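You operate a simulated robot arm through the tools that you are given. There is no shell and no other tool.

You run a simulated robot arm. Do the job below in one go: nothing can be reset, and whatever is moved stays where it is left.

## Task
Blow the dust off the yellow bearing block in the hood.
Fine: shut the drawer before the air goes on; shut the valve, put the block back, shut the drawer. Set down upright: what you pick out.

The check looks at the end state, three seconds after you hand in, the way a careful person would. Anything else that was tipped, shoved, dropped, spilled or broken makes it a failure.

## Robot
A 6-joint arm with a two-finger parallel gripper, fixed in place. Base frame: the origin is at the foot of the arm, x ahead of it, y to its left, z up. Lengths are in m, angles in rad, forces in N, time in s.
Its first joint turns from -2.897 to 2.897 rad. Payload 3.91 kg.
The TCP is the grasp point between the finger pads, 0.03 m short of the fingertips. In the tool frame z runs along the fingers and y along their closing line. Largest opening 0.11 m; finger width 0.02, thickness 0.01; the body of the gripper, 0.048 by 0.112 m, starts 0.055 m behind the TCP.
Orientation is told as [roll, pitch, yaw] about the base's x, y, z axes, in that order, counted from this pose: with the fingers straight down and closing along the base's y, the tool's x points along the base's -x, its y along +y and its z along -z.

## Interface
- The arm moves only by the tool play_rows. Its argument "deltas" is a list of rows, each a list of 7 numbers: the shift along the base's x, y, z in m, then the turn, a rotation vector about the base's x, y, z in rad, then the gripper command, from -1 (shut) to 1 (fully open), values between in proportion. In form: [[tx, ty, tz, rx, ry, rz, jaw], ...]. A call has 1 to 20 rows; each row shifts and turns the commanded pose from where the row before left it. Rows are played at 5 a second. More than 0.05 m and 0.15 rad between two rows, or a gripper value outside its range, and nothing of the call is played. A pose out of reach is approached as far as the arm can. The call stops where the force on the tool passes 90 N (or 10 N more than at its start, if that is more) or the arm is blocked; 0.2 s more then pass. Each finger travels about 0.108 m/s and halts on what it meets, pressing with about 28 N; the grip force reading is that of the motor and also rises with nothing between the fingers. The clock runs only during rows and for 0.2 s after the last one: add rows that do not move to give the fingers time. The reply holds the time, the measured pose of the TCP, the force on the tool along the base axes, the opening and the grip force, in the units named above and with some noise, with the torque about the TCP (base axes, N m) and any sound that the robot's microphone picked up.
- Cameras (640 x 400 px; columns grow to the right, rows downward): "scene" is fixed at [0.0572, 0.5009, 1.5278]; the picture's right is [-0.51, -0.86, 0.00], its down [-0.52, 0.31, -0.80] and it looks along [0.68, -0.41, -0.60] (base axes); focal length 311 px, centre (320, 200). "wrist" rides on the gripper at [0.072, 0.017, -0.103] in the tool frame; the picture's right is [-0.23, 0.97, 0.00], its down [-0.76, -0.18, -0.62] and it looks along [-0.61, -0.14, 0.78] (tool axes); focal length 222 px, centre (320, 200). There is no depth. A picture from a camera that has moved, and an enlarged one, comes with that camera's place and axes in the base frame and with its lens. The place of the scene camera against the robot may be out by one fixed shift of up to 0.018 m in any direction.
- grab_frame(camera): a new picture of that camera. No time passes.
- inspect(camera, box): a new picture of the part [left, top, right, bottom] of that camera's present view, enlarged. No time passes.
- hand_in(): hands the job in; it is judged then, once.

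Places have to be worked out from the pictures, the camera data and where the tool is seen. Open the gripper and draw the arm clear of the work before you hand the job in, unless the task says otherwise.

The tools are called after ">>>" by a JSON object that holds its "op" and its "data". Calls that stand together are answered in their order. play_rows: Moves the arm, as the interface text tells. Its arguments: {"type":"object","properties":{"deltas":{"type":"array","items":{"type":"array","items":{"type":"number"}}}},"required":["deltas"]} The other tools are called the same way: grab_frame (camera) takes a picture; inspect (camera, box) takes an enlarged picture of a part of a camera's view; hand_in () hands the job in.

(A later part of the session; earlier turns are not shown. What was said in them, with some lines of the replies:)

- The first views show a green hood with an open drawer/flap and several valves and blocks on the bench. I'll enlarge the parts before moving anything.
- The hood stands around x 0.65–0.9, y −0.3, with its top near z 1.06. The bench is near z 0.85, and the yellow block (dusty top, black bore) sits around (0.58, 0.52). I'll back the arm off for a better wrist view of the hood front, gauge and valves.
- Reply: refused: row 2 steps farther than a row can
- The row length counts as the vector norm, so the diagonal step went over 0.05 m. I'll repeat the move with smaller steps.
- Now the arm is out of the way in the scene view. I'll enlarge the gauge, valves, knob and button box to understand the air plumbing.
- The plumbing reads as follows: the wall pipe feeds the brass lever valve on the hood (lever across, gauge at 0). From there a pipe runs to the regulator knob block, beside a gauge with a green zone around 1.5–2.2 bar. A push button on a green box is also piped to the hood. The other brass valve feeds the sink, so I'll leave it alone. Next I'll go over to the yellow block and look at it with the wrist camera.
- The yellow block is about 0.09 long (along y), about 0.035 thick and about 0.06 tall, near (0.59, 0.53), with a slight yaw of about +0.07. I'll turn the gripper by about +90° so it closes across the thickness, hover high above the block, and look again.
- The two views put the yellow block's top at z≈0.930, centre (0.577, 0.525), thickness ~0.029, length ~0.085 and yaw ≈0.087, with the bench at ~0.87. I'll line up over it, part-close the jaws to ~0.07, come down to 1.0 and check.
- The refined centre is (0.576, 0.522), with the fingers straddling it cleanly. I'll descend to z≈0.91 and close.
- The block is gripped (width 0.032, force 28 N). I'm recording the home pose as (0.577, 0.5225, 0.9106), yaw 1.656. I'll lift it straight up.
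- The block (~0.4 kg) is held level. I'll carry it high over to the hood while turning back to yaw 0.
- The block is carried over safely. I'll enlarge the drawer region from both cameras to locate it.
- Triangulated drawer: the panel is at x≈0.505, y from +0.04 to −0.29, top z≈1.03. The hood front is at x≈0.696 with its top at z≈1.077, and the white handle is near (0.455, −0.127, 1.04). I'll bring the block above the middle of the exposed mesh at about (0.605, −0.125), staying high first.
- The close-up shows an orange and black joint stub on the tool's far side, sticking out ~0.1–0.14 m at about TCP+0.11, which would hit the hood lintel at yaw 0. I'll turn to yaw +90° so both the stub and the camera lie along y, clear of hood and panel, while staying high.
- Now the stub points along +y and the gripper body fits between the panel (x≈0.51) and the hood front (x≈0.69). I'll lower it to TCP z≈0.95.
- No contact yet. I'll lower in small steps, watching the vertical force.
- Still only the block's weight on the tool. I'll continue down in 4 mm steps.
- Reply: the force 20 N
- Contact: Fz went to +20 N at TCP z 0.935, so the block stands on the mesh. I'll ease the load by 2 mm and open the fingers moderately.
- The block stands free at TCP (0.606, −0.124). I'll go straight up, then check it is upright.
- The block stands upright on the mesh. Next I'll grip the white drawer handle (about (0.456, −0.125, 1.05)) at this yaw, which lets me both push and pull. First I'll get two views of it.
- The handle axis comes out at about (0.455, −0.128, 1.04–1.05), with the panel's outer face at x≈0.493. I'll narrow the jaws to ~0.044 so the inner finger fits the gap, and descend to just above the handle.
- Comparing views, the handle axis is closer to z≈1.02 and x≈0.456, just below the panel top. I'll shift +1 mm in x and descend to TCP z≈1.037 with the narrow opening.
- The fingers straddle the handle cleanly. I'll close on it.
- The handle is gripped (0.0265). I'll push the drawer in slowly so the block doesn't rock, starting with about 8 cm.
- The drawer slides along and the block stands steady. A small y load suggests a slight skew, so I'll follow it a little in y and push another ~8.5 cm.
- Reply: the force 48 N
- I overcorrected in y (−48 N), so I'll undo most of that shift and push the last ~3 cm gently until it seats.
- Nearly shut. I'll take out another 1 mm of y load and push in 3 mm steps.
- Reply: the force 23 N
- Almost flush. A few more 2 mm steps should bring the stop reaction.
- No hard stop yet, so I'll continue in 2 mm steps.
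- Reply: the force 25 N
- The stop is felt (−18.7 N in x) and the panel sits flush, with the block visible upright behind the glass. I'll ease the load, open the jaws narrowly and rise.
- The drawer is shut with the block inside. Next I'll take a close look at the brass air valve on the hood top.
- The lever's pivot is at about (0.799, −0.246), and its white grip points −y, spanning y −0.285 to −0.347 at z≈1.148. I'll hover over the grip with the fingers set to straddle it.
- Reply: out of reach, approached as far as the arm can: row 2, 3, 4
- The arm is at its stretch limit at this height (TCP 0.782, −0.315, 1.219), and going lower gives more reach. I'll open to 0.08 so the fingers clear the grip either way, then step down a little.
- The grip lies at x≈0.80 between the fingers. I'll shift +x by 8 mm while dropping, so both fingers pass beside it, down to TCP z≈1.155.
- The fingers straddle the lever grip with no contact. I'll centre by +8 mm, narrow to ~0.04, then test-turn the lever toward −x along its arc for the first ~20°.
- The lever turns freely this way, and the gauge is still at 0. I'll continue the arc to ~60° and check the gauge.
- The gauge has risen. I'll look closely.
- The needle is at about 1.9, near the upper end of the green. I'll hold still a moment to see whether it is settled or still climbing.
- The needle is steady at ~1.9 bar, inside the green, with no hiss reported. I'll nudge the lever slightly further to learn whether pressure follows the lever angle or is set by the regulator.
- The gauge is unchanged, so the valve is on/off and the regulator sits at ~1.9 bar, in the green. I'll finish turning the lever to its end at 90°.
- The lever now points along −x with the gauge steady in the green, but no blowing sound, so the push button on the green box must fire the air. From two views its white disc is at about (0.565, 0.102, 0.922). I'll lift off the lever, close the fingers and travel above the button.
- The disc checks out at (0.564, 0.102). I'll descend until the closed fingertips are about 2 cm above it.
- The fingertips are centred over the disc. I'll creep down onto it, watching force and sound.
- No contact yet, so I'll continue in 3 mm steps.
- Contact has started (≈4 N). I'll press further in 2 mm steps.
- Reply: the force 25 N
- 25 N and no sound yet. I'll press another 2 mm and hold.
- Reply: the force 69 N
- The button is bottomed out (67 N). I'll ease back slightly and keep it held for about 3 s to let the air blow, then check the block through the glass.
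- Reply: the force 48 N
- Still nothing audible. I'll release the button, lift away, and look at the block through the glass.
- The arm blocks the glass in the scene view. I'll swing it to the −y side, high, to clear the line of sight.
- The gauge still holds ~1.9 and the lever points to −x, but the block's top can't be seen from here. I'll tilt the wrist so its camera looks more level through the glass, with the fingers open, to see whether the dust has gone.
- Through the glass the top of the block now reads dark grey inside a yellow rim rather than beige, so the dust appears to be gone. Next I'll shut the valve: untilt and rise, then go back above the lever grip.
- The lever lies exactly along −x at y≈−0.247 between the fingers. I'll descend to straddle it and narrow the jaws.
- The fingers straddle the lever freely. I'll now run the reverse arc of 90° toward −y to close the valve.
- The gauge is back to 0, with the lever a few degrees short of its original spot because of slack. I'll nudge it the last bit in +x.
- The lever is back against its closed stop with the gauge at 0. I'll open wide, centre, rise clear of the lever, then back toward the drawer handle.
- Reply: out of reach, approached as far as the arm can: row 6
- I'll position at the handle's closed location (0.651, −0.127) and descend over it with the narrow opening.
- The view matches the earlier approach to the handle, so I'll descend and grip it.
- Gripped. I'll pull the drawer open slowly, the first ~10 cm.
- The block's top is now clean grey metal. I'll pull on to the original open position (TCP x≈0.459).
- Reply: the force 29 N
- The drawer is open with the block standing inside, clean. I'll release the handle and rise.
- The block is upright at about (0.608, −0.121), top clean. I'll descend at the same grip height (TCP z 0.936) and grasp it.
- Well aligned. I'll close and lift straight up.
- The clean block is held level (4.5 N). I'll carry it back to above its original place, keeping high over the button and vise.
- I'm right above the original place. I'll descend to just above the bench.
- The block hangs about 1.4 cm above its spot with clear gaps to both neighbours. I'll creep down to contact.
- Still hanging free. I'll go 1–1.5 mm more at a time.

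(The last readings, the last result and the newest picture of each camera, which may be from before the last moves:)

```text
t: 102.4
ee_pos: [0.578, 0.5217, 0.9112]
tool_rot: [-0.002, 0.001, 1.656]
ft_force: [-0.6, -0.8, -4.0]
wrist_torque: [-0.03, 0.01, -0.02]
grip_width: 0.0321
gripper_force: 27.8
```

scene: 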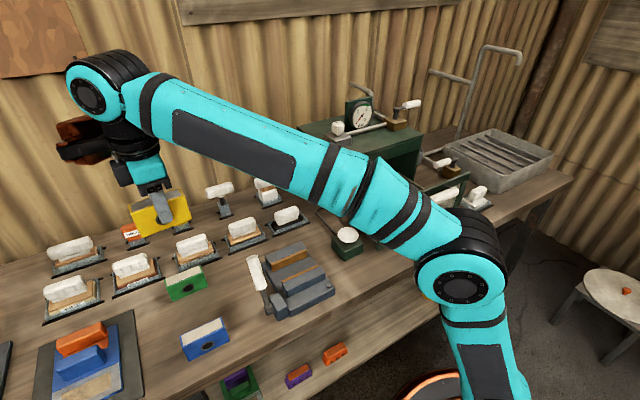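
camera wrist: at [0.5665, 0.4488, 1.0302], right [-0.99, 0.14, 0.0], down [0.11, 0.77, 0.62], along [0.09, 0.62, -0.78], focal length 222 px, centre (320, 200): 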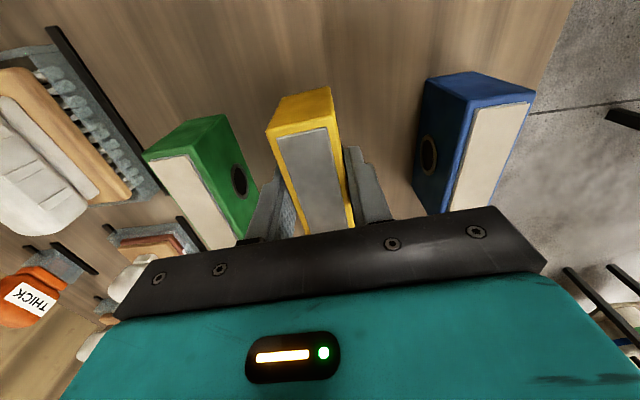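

>>> {"op": "play_rows", "data": {"deltas": [[0, 0, -0.0015, 0, 0, 0, -1], [0, 0, -0.001, 0, 0, 0, -1], [0, 0, 0, 0, 0, 0, -1]]}}

```text
t: 103.2
ee_pos: [0.5779, 0.5222, 0.9085]
tool_rot: [0.001, -0.001, 1.656]
ft_force: [0.9, 0.2, 0.3]
wrist_torque: [-0.08, 0.01, 0.01]
grip_width: 0.0318
gripper_force: 27.6
```

The weight is off the gripper (Fz ≈ 0), so the block is touching the bench at TCP z≈0.9085. I'll go half a millimetre more, then open gently.

>>> {"op": "play_rows", "data": {"deltas": [[0, 0, -0.0005, 0, 0, 0, -1], [0, 0, 0, 0, 0, 0, -0.3], [0, 0, 0, 0, 0, 0, 0], [0, 0, 0, 0, 0, 0, 0.27], [0, 0, 0, 0, 0, 0, 0.27]]}}

>>> {"op": "grab_frame", "data": {"camera": "wrist"}}

```text
t: 104.4
ee_pos: [0.5763, 0.5216, 0.9079]
tool_rot: [0.0, 0.001, 1.657]
ft_force: [-0.4, -0.7, -0.5]
wrist_torque: [0.0, 0.0, -0.04]
grip_width: 0.0699
gripper_force: 0.1
```

```text
taken
camera wrist: at [0.5666, 0.4485, 1.0124], right [-0.99, 0.14, 0.0], down [0.11, 0.77, 0.62], along [0.09, 0.62, -0.78], focal length 222 px, centre (320, 200)
```

wrist: 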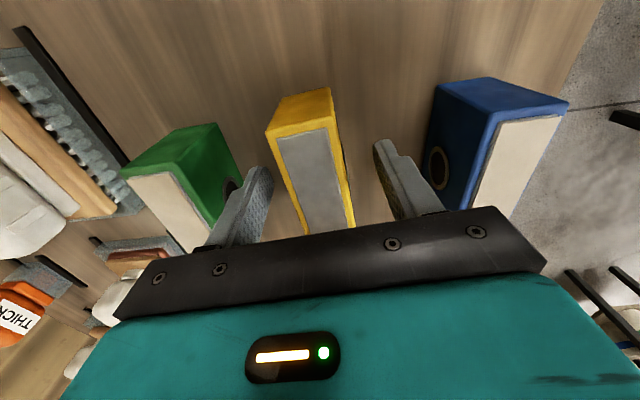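

The block stands free and upright. I'll lift straight up and check the row of blocks.

>>> {"op": "play_rows", "data": {"deltas": [[0, 0, 0.02, 0, 0, 0, 0.27], [0, 0, 0.04, 0, 0, 0, 0.27], [0, 0, 0.045, 0, 0, 0, 0.27], [0, 0, 0.045, 0, 0, 0, 0.27], [0, 0, 0.045, 0, 0, 0, 0.27], [0, 0, 0.045, 0, 0, 0, 0.27], [0, 0, 0.045, 0, 0, 0, 0.27], [0, 0, 0, 0, 0, 0, 0.27]]}}

>>> {"op": "grab_frame", "data": {"camera": "wrist"}}

>>> {"op": "inspect", "data": {"camera": "scene", "box": [120, 220, 280, 370]}}

```text
t: 106.2
ee_pos: [0.5768, 0.5213, 1.1933]
tool_rot: [0.001, 0.001, 1.656]
ft_force: [0.4, -0.2, 0.1]
wrist_torque: [-0.01, 0.04, 0.05]
grip_width: 0.0695
gripper_force: 0.1
```

```text
taken
camera wrist: at [0.5664, 0.4488, 1.2977], right [-0.99, 0.14, 0.0], down [0.11, 0.77, 0.62], along [0.09, 0.62, -0.78], focal length 222 px, centre (320, 200)
```

wrist: 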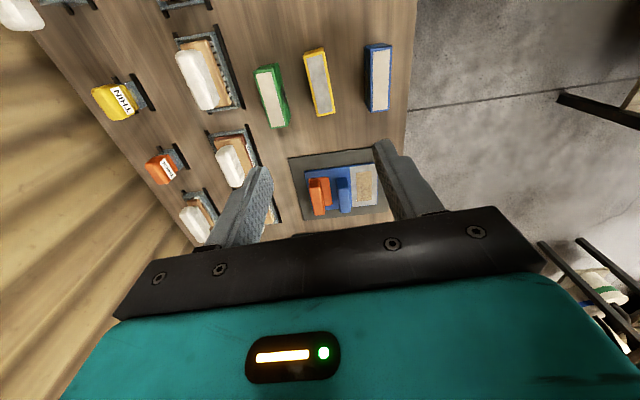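

```text
2.67 times, centred on (200, 295) of scene
camera zoom: at [0.0572, 0.5009, 1.5278], right [-0.51, -0.86, 0.0], down [-0.52, 0.31, -0.8], along [0.68, -0.41, -0.6], focal length 830 px, centre (640, -53)
```

zoom: 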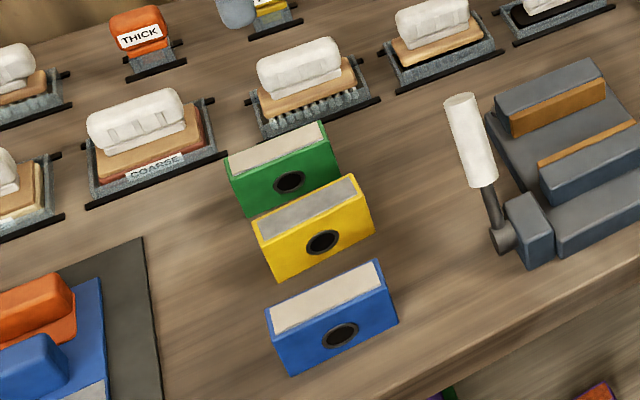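

The yellow block is back in its spot, upright and clean, and its neighbours are untouched. Now I'll return to the drawer handle to shut the drawer.

>>> {"op": "play_rows", "data": {"deltas": [[-0.0079, -0.0433, 0.003, 0, 0, -0.0057, -0.2], [-0.0079, -0.0433, 0.003, 0, 0, -0.0057, -0.2], [-0.0079, -0.0433, 0.003, 0, 0, -0.0057, -0.2], [-0.0079, -0.0433, 0.003, 0, 0, -0.0057, -0.2], [-0.0079, -0.0433, 0.003, 0, 0, -0.0057, -0.2], [-0.0079, -0.0433, 0.003, 0, 0, -0.0057, -0.2], [-0.0079, -0.0433, 0, 0, 0, -0.0057, -0.2], [-0.0079, -0.0433, 0, 0, 0, -0.0057, -0.2], [-0.0079, -0.0433, 0, 0, 0, -0.0057, -0.2], [-0.0079, -0.0433, 0, 0, 0, -0.0057, -0.2], [-0.0079, -0.0433, 0, 0, 0, -0.0057, -0.2], [-0.0079, -0.0433, 0, 0, 0, -0.0057, -0.2], [-0.0079, -0.0433, 0, 0, 0, -0.0057, -0.2], [-0.0079, -0.0433, 0, 0, 0, -0.0057, -0.2], [-0.0079, -0.0433, 0, 0, 0, -0.0057, -0.2], [0, 0, -0.045, 0, 0, 0, -0.2], [0, 0, -0.045, 0, 0, 0, -0.2], [0, 0, 0, 0, 0, 0, -0.2]]}}

>>> {"op": "inspect", "data": {"camera": "wrist", "box": [160, 20, 480, 220]}}

>>> {"op": "inspect", "data": {"camera": "scene", "box": [300, 80, 500, 260]}}

```text
t: 110.0
ee_pos: [0.4596, -0.1285, 1.1209]
tool_rot: [-0.001, 0.0, 1.568]
ft_force: [0.2, 0.0, 0.6]
wrist_torque: [-0.01, 0.0, 0.0]
grip_width: 0.0441
gripper_force: 0.1
```

```text
2.00 times, centred on (320, 120) of wrist
camera zoom: at [0.4419, -0.1999, 1.2248], right [-0.97, 0.23, 0.0], down [0.18, 0.76, 0.62], along [0.14, 0.61, -0.78], focal length 444 px, centre (320, 360)
```

zoom: 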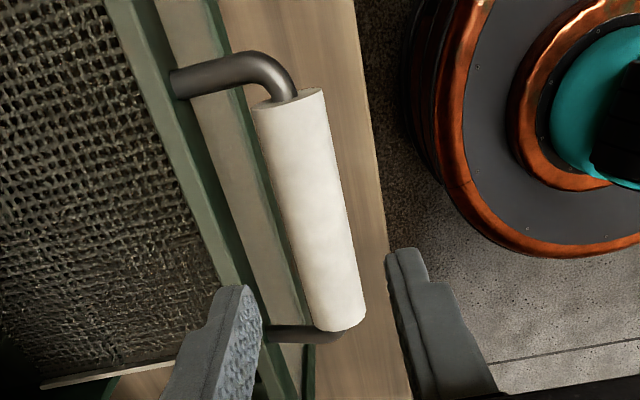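

```text
2.22 times, centred on (400, 170) of scene
camera zoom: at [0.0572, 0.5009, 1.5278], right [-0.51, -0.86, 0.0], down [-0.52, 0.31, -0.8], along [0.68, -0.41, -0.6], focal length 692 px, centre (142, 267)
```

zoom: 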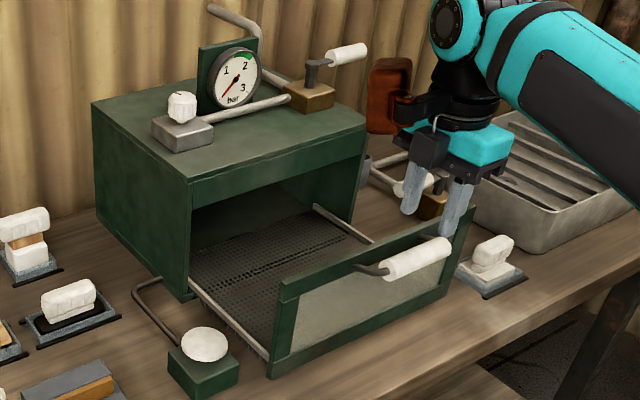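

The alignment with the handle is the same as before. I'll descend and grip it.

>>> {"op": "play_rows", "data": {"deltas": [[0, 0, -0.03, 0, 0, 0, -0.2], [0, 0, -0.028, 0, 0, 0, -0.2], [0, 0, -0.025, 0, 0, 0, -0.2], [0, 0, 0, 0, 0, 0, -0.2], [0, 0, 0, 0, 0, 0, -1], [0, 0, 0, 0, 0, 0, -1], [0, 0, 0, 0, 0, 0, -1]]}}

>>> {"op": "inspect", "data": {"camera": "wrist", "box": [160, 20, 480, 220]}}

```text
t: 111.6
ee_pos: [0.4573, -0.1275, 1.037]
tool_rot: [0.0, 0.0, 1.569]
ft_force: [-1.3, -0.3, -5.0]
wrist_torque: [-0.16, 0.01, 0.13]
grip_width: 0.0269
gripper_force: 44.7
```

```text
2.00 times, centred on (320, 120) of wrist
camera zoom: at [0.4413, -0.1999, 1.1413], right [-0.97, 0.23, 0.0], down [0.18, 0.76, 0.62], along [0.14, 0.61, -0.78], focal length 444 px, centre (320, 360)
```

zoom: 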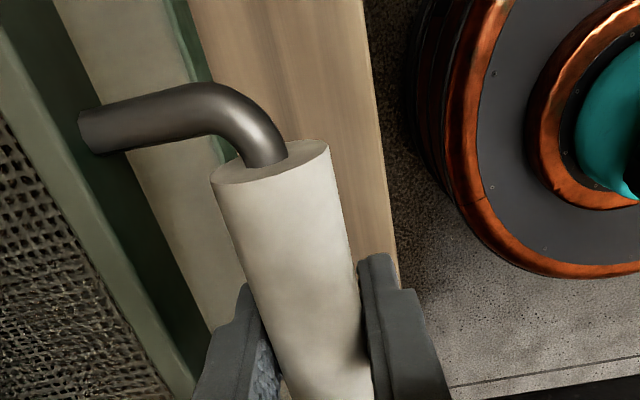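

Gripped. I'll push the empty drawer in, straight along x.

>>> {"op": "play_rows", "data": {"deltas": [[0.004, 0, 0, 0, 0, 0, -1], [0.008, 0, 0, 0, 0, 0, -1], [0.01, 0, 0, 0, 0, 0, -1], [0.01, 0, 0, 0, 0, 0, -1], [0.01, 0, 0, 0, 0, 0, -1], [0.01, 0, 0, 0, 0, 0, -1], [0.01, 0, 0, 0, 0, 0, -1], [0.01, 0, 0, 0, 0, 0, -1], [0.01, 0, 0, 0, 0, 0, -1], [0.01, 0, 0, 0, 0, 0, -1], [0.01, 0, 0, 0, 0, 0, -1], [0.01, 0, 0, 0, 0, 0, -1], [0.01, 0, 0, 0, 0, 0, -1], [0.01, 0, 0, 0, 0, 0, -1], [0.01, 0, 0, 0, 0, 0, -1], [0.01, 0, 0, 0, 0, 0, -1], [0.01, 0, 0, 0, 0, 0, -1], [0.008, 0, 0, 0, 0, 0, -1], [0.004, 0, 0, 0, 0, 0, -1], [0, 0, 0, 0, 0, 0, -1]]}}

>>> {"op": "inspect", "data": {"camera": "scene", "box": [320, 100, 440, 250]}}

```text
t: 115.8
ee_pos: [0.634, -0.1282, 1.038]
tool_rot: [0.001, 0.0, 1.569]
ft_force: [-0.9, 0.3, -52.5]
wrist_torque: [0.05, 0.05, 0.02]
grip_width: 0.0269
gripper_force: 44.9
```

```text
2.67 times, centred on (380, 175) of scene
camera zoom: at [0.0572, 0.5009, 1.5278], right [-0.51, -0.86, 0.0], down [-0.52, 0.31, -0.8], along [0.68, -0.41, -0.6], focal length 830 px, centre (160, 267)
```

zoom: 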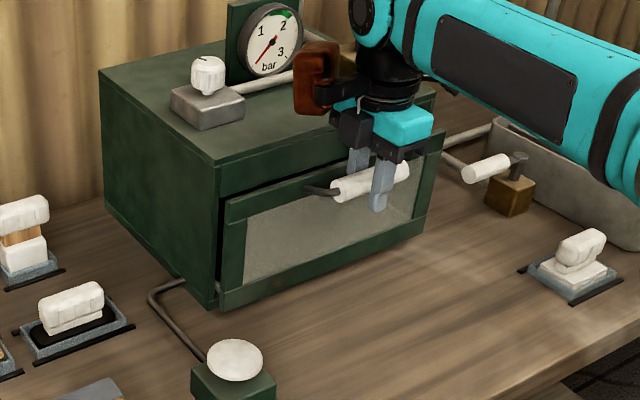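

A downward load of 52 N on the tool means I'm pulling up slightly, so I'll lower 2 mm to relieve it and push the remaining ~17 mm.

>>> {"op": "play_rows", "data": {"deltas": [[0, 0, -0.0015, 0, 0, 0, -1], [0.004, 0, -0.0005, 0, 0, 0, -1], [0.004, 0, 0, 0, 0, 0, -1], [0.004, 0, 0, 0, 0, 0, -1], [0.002, 0, 0, 0, 0, 0, -1], [0.002, 0, 0, 0, 0, 0, -1], [0, 0, 0, 0, 0, 0, -1]]}}

>>> {"op": "inspect", "data": {"camera": "scene", "box": [320, 120, 420, 240]}}

```text
t: 117.4
ee_pos: [0.6489, -0.1273, 1.0375]
tool_rot: [-0.002, 0.0, 1.569]
ft_force: [0.6, -3.9, 11.9]
wrist_torque: [-0.15, 0.08, 0.11]
grip_width: 0.0265
gripper_force: 45.7
```

```text
3.33 times, centred on (370, 180) of scene
camera zoom: at [0.0572, 0.5009, 1.5278], right [-0.51, -0.86, 0.0], down [-0.52, 0.31, -0.8], along [0.68, -0.41, -0.6], focal length 1037 px, centre (153, 267)
```

zoom: 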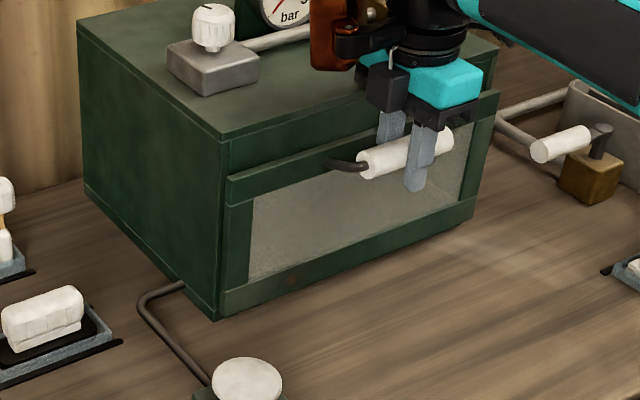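

Nearly seated. I'll make a few last 1.5 mm steps until the stop reacts.

>>> {"op": "play_rows", "data": {"deltas": [[0.0015, 0, 0, 0, 0, 0, -1], [0.0015, 0, 0, 0, 0, 0, -1], [0.0015, 0, 0, 0, 0, 0, -1], [0, 0, 0, 0, 0, 0, -1]]}}

```text
t: 118.4
ee_pos: [0.6511, -0.128, 1.0363]
tool_rot: [-0.001, 0.0, 1.566]
ft_force: [-14.5, -3.0, 19.9]
wrist_torque: [-0.05, 0.12, 0.11]
grip_width: 0.0268
gripper_force: 45.5
```

The stop is reached (−14.5 N at x 0.651, the same as the first closing). I'll ease off, release, rise and draw the arm clear.

>>> {"op": "play_rows", "data": {"deltas": [[0, 0, 0.0008, 0, 0, 0, -1], [0, 0, 0, 0, 0, 0, -0.2], [0, 0, 0, 0, 0, 0, -0.2], [0, 0, 0.02, 0, 0, 0, -0.2], [0, 0, 0.04, 0, 0, 0, -0.2], [0, 0, 0.045, 0, 0, 0, -0.2], [0, 0, 0.045, 0, 0, 0, -0.2], [0, 0, 0.045, 0, 0, 0, 0.2], [-0.04, -0.01, 0.01, 0, 0, 0, 1], [-0.045, -0.015, 0, 0, 0, 0, 1], [-0.045, -0.015, 0, 0, 0, 0, 1], [-0.045, -0.015, 0, 0, 0, 0, 1], [-0.045, -0.015, 0, 0, 0, 0, 1], [0, 0, 0, 0, 0, 0, 1]]}}

>>> {"op": "grab_frame", "data": {"camera": "scene"}}

>>> {"op": "inspect", "data": {"camera": "scene", "box": [300, 70, 480, 250]}}

>>> {"op": "inspect", "data": {"camera": "scene", "box": [140, 170, 340, 370]}}

```text
t: 121.4
ee_pos: [0.4313, -0.1987, 1.2425]
tool_rot: [-0.001, 0.0, 1.569]
ft_force: [0.8, -0.2, 0.1]
wrist_torque: [-0.02, 0.0, 0.01]
grip_width: 0.11
gripper_force: 0.1
```

```text
taken
```

scene: 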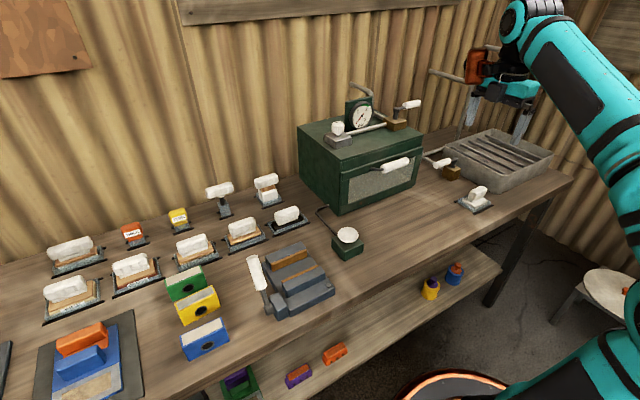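

```text
2.22 times, centred on (390, 160) of scene
camera zoom: at [0.0572, 0.5009, 1.5278], right [-0.51, -0.86, 0.0], down [-0.52, 0.31, -0.8], along [0.68, -0.41, -0.6], focal length 692 px, centre (164, 289)
```

zoom: 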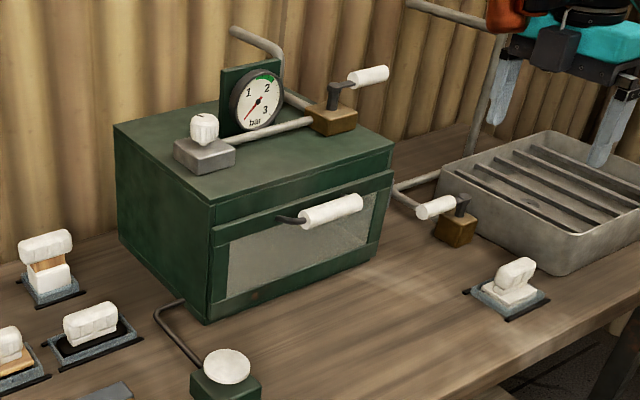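

```text
2.00 times, centred on (240, 270) of scene
camera zoom: at [0.0572, 0.5009, 1.5278], right [-0.51, -0.86, 0.0], down [-0.52, 0.31, -0.8], along [0.68, -0.41, -0.6], focal length 622 px, centre (480, 60)
```

zoom: 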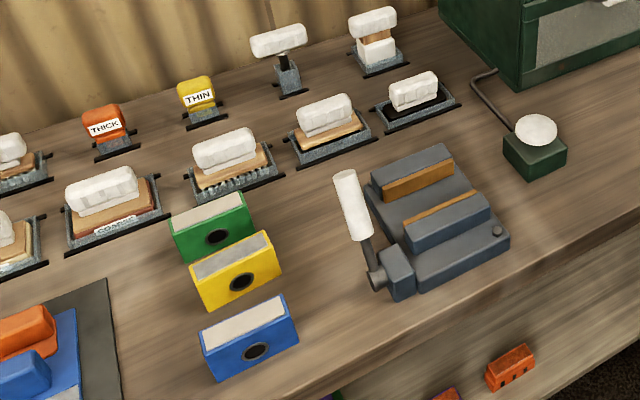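

End state: the drawer is flush shut, the valve lever is back in its closed position with the gauge at 0, and the button is released. The yellow block stands upright and clean in its original place, nothing else has moved, and the arm is clear with the gripper open. I'm handing in.

>>> {"op": "hand_in", "data": {}}

```text
The job is handed in.
```

The yellow bearing block has been blown clean in the hood and is back in its original place, standing upright. I handed the job in; no result from the check has come back yet.

- **Air:** I shut the drawer on the block before opening the valve. The gauge read about 1.9 bar, inside the green zone. I held the hood's push button down for about 4 seconds. The microphone picked up no sound of air, but when I opened the drawer the top of the block had changed from dusty beige to clean grey.
- **Valve:** it is closed, with the lever against its stop and the gauge at 0.
- **Drawer:** it was empty when I shut it, and I pushed it in until it hit its stop.
- **Rest of the bench:** the last pictures show nothing else tipped or moved. The arm is clear of the work with the gripper open.
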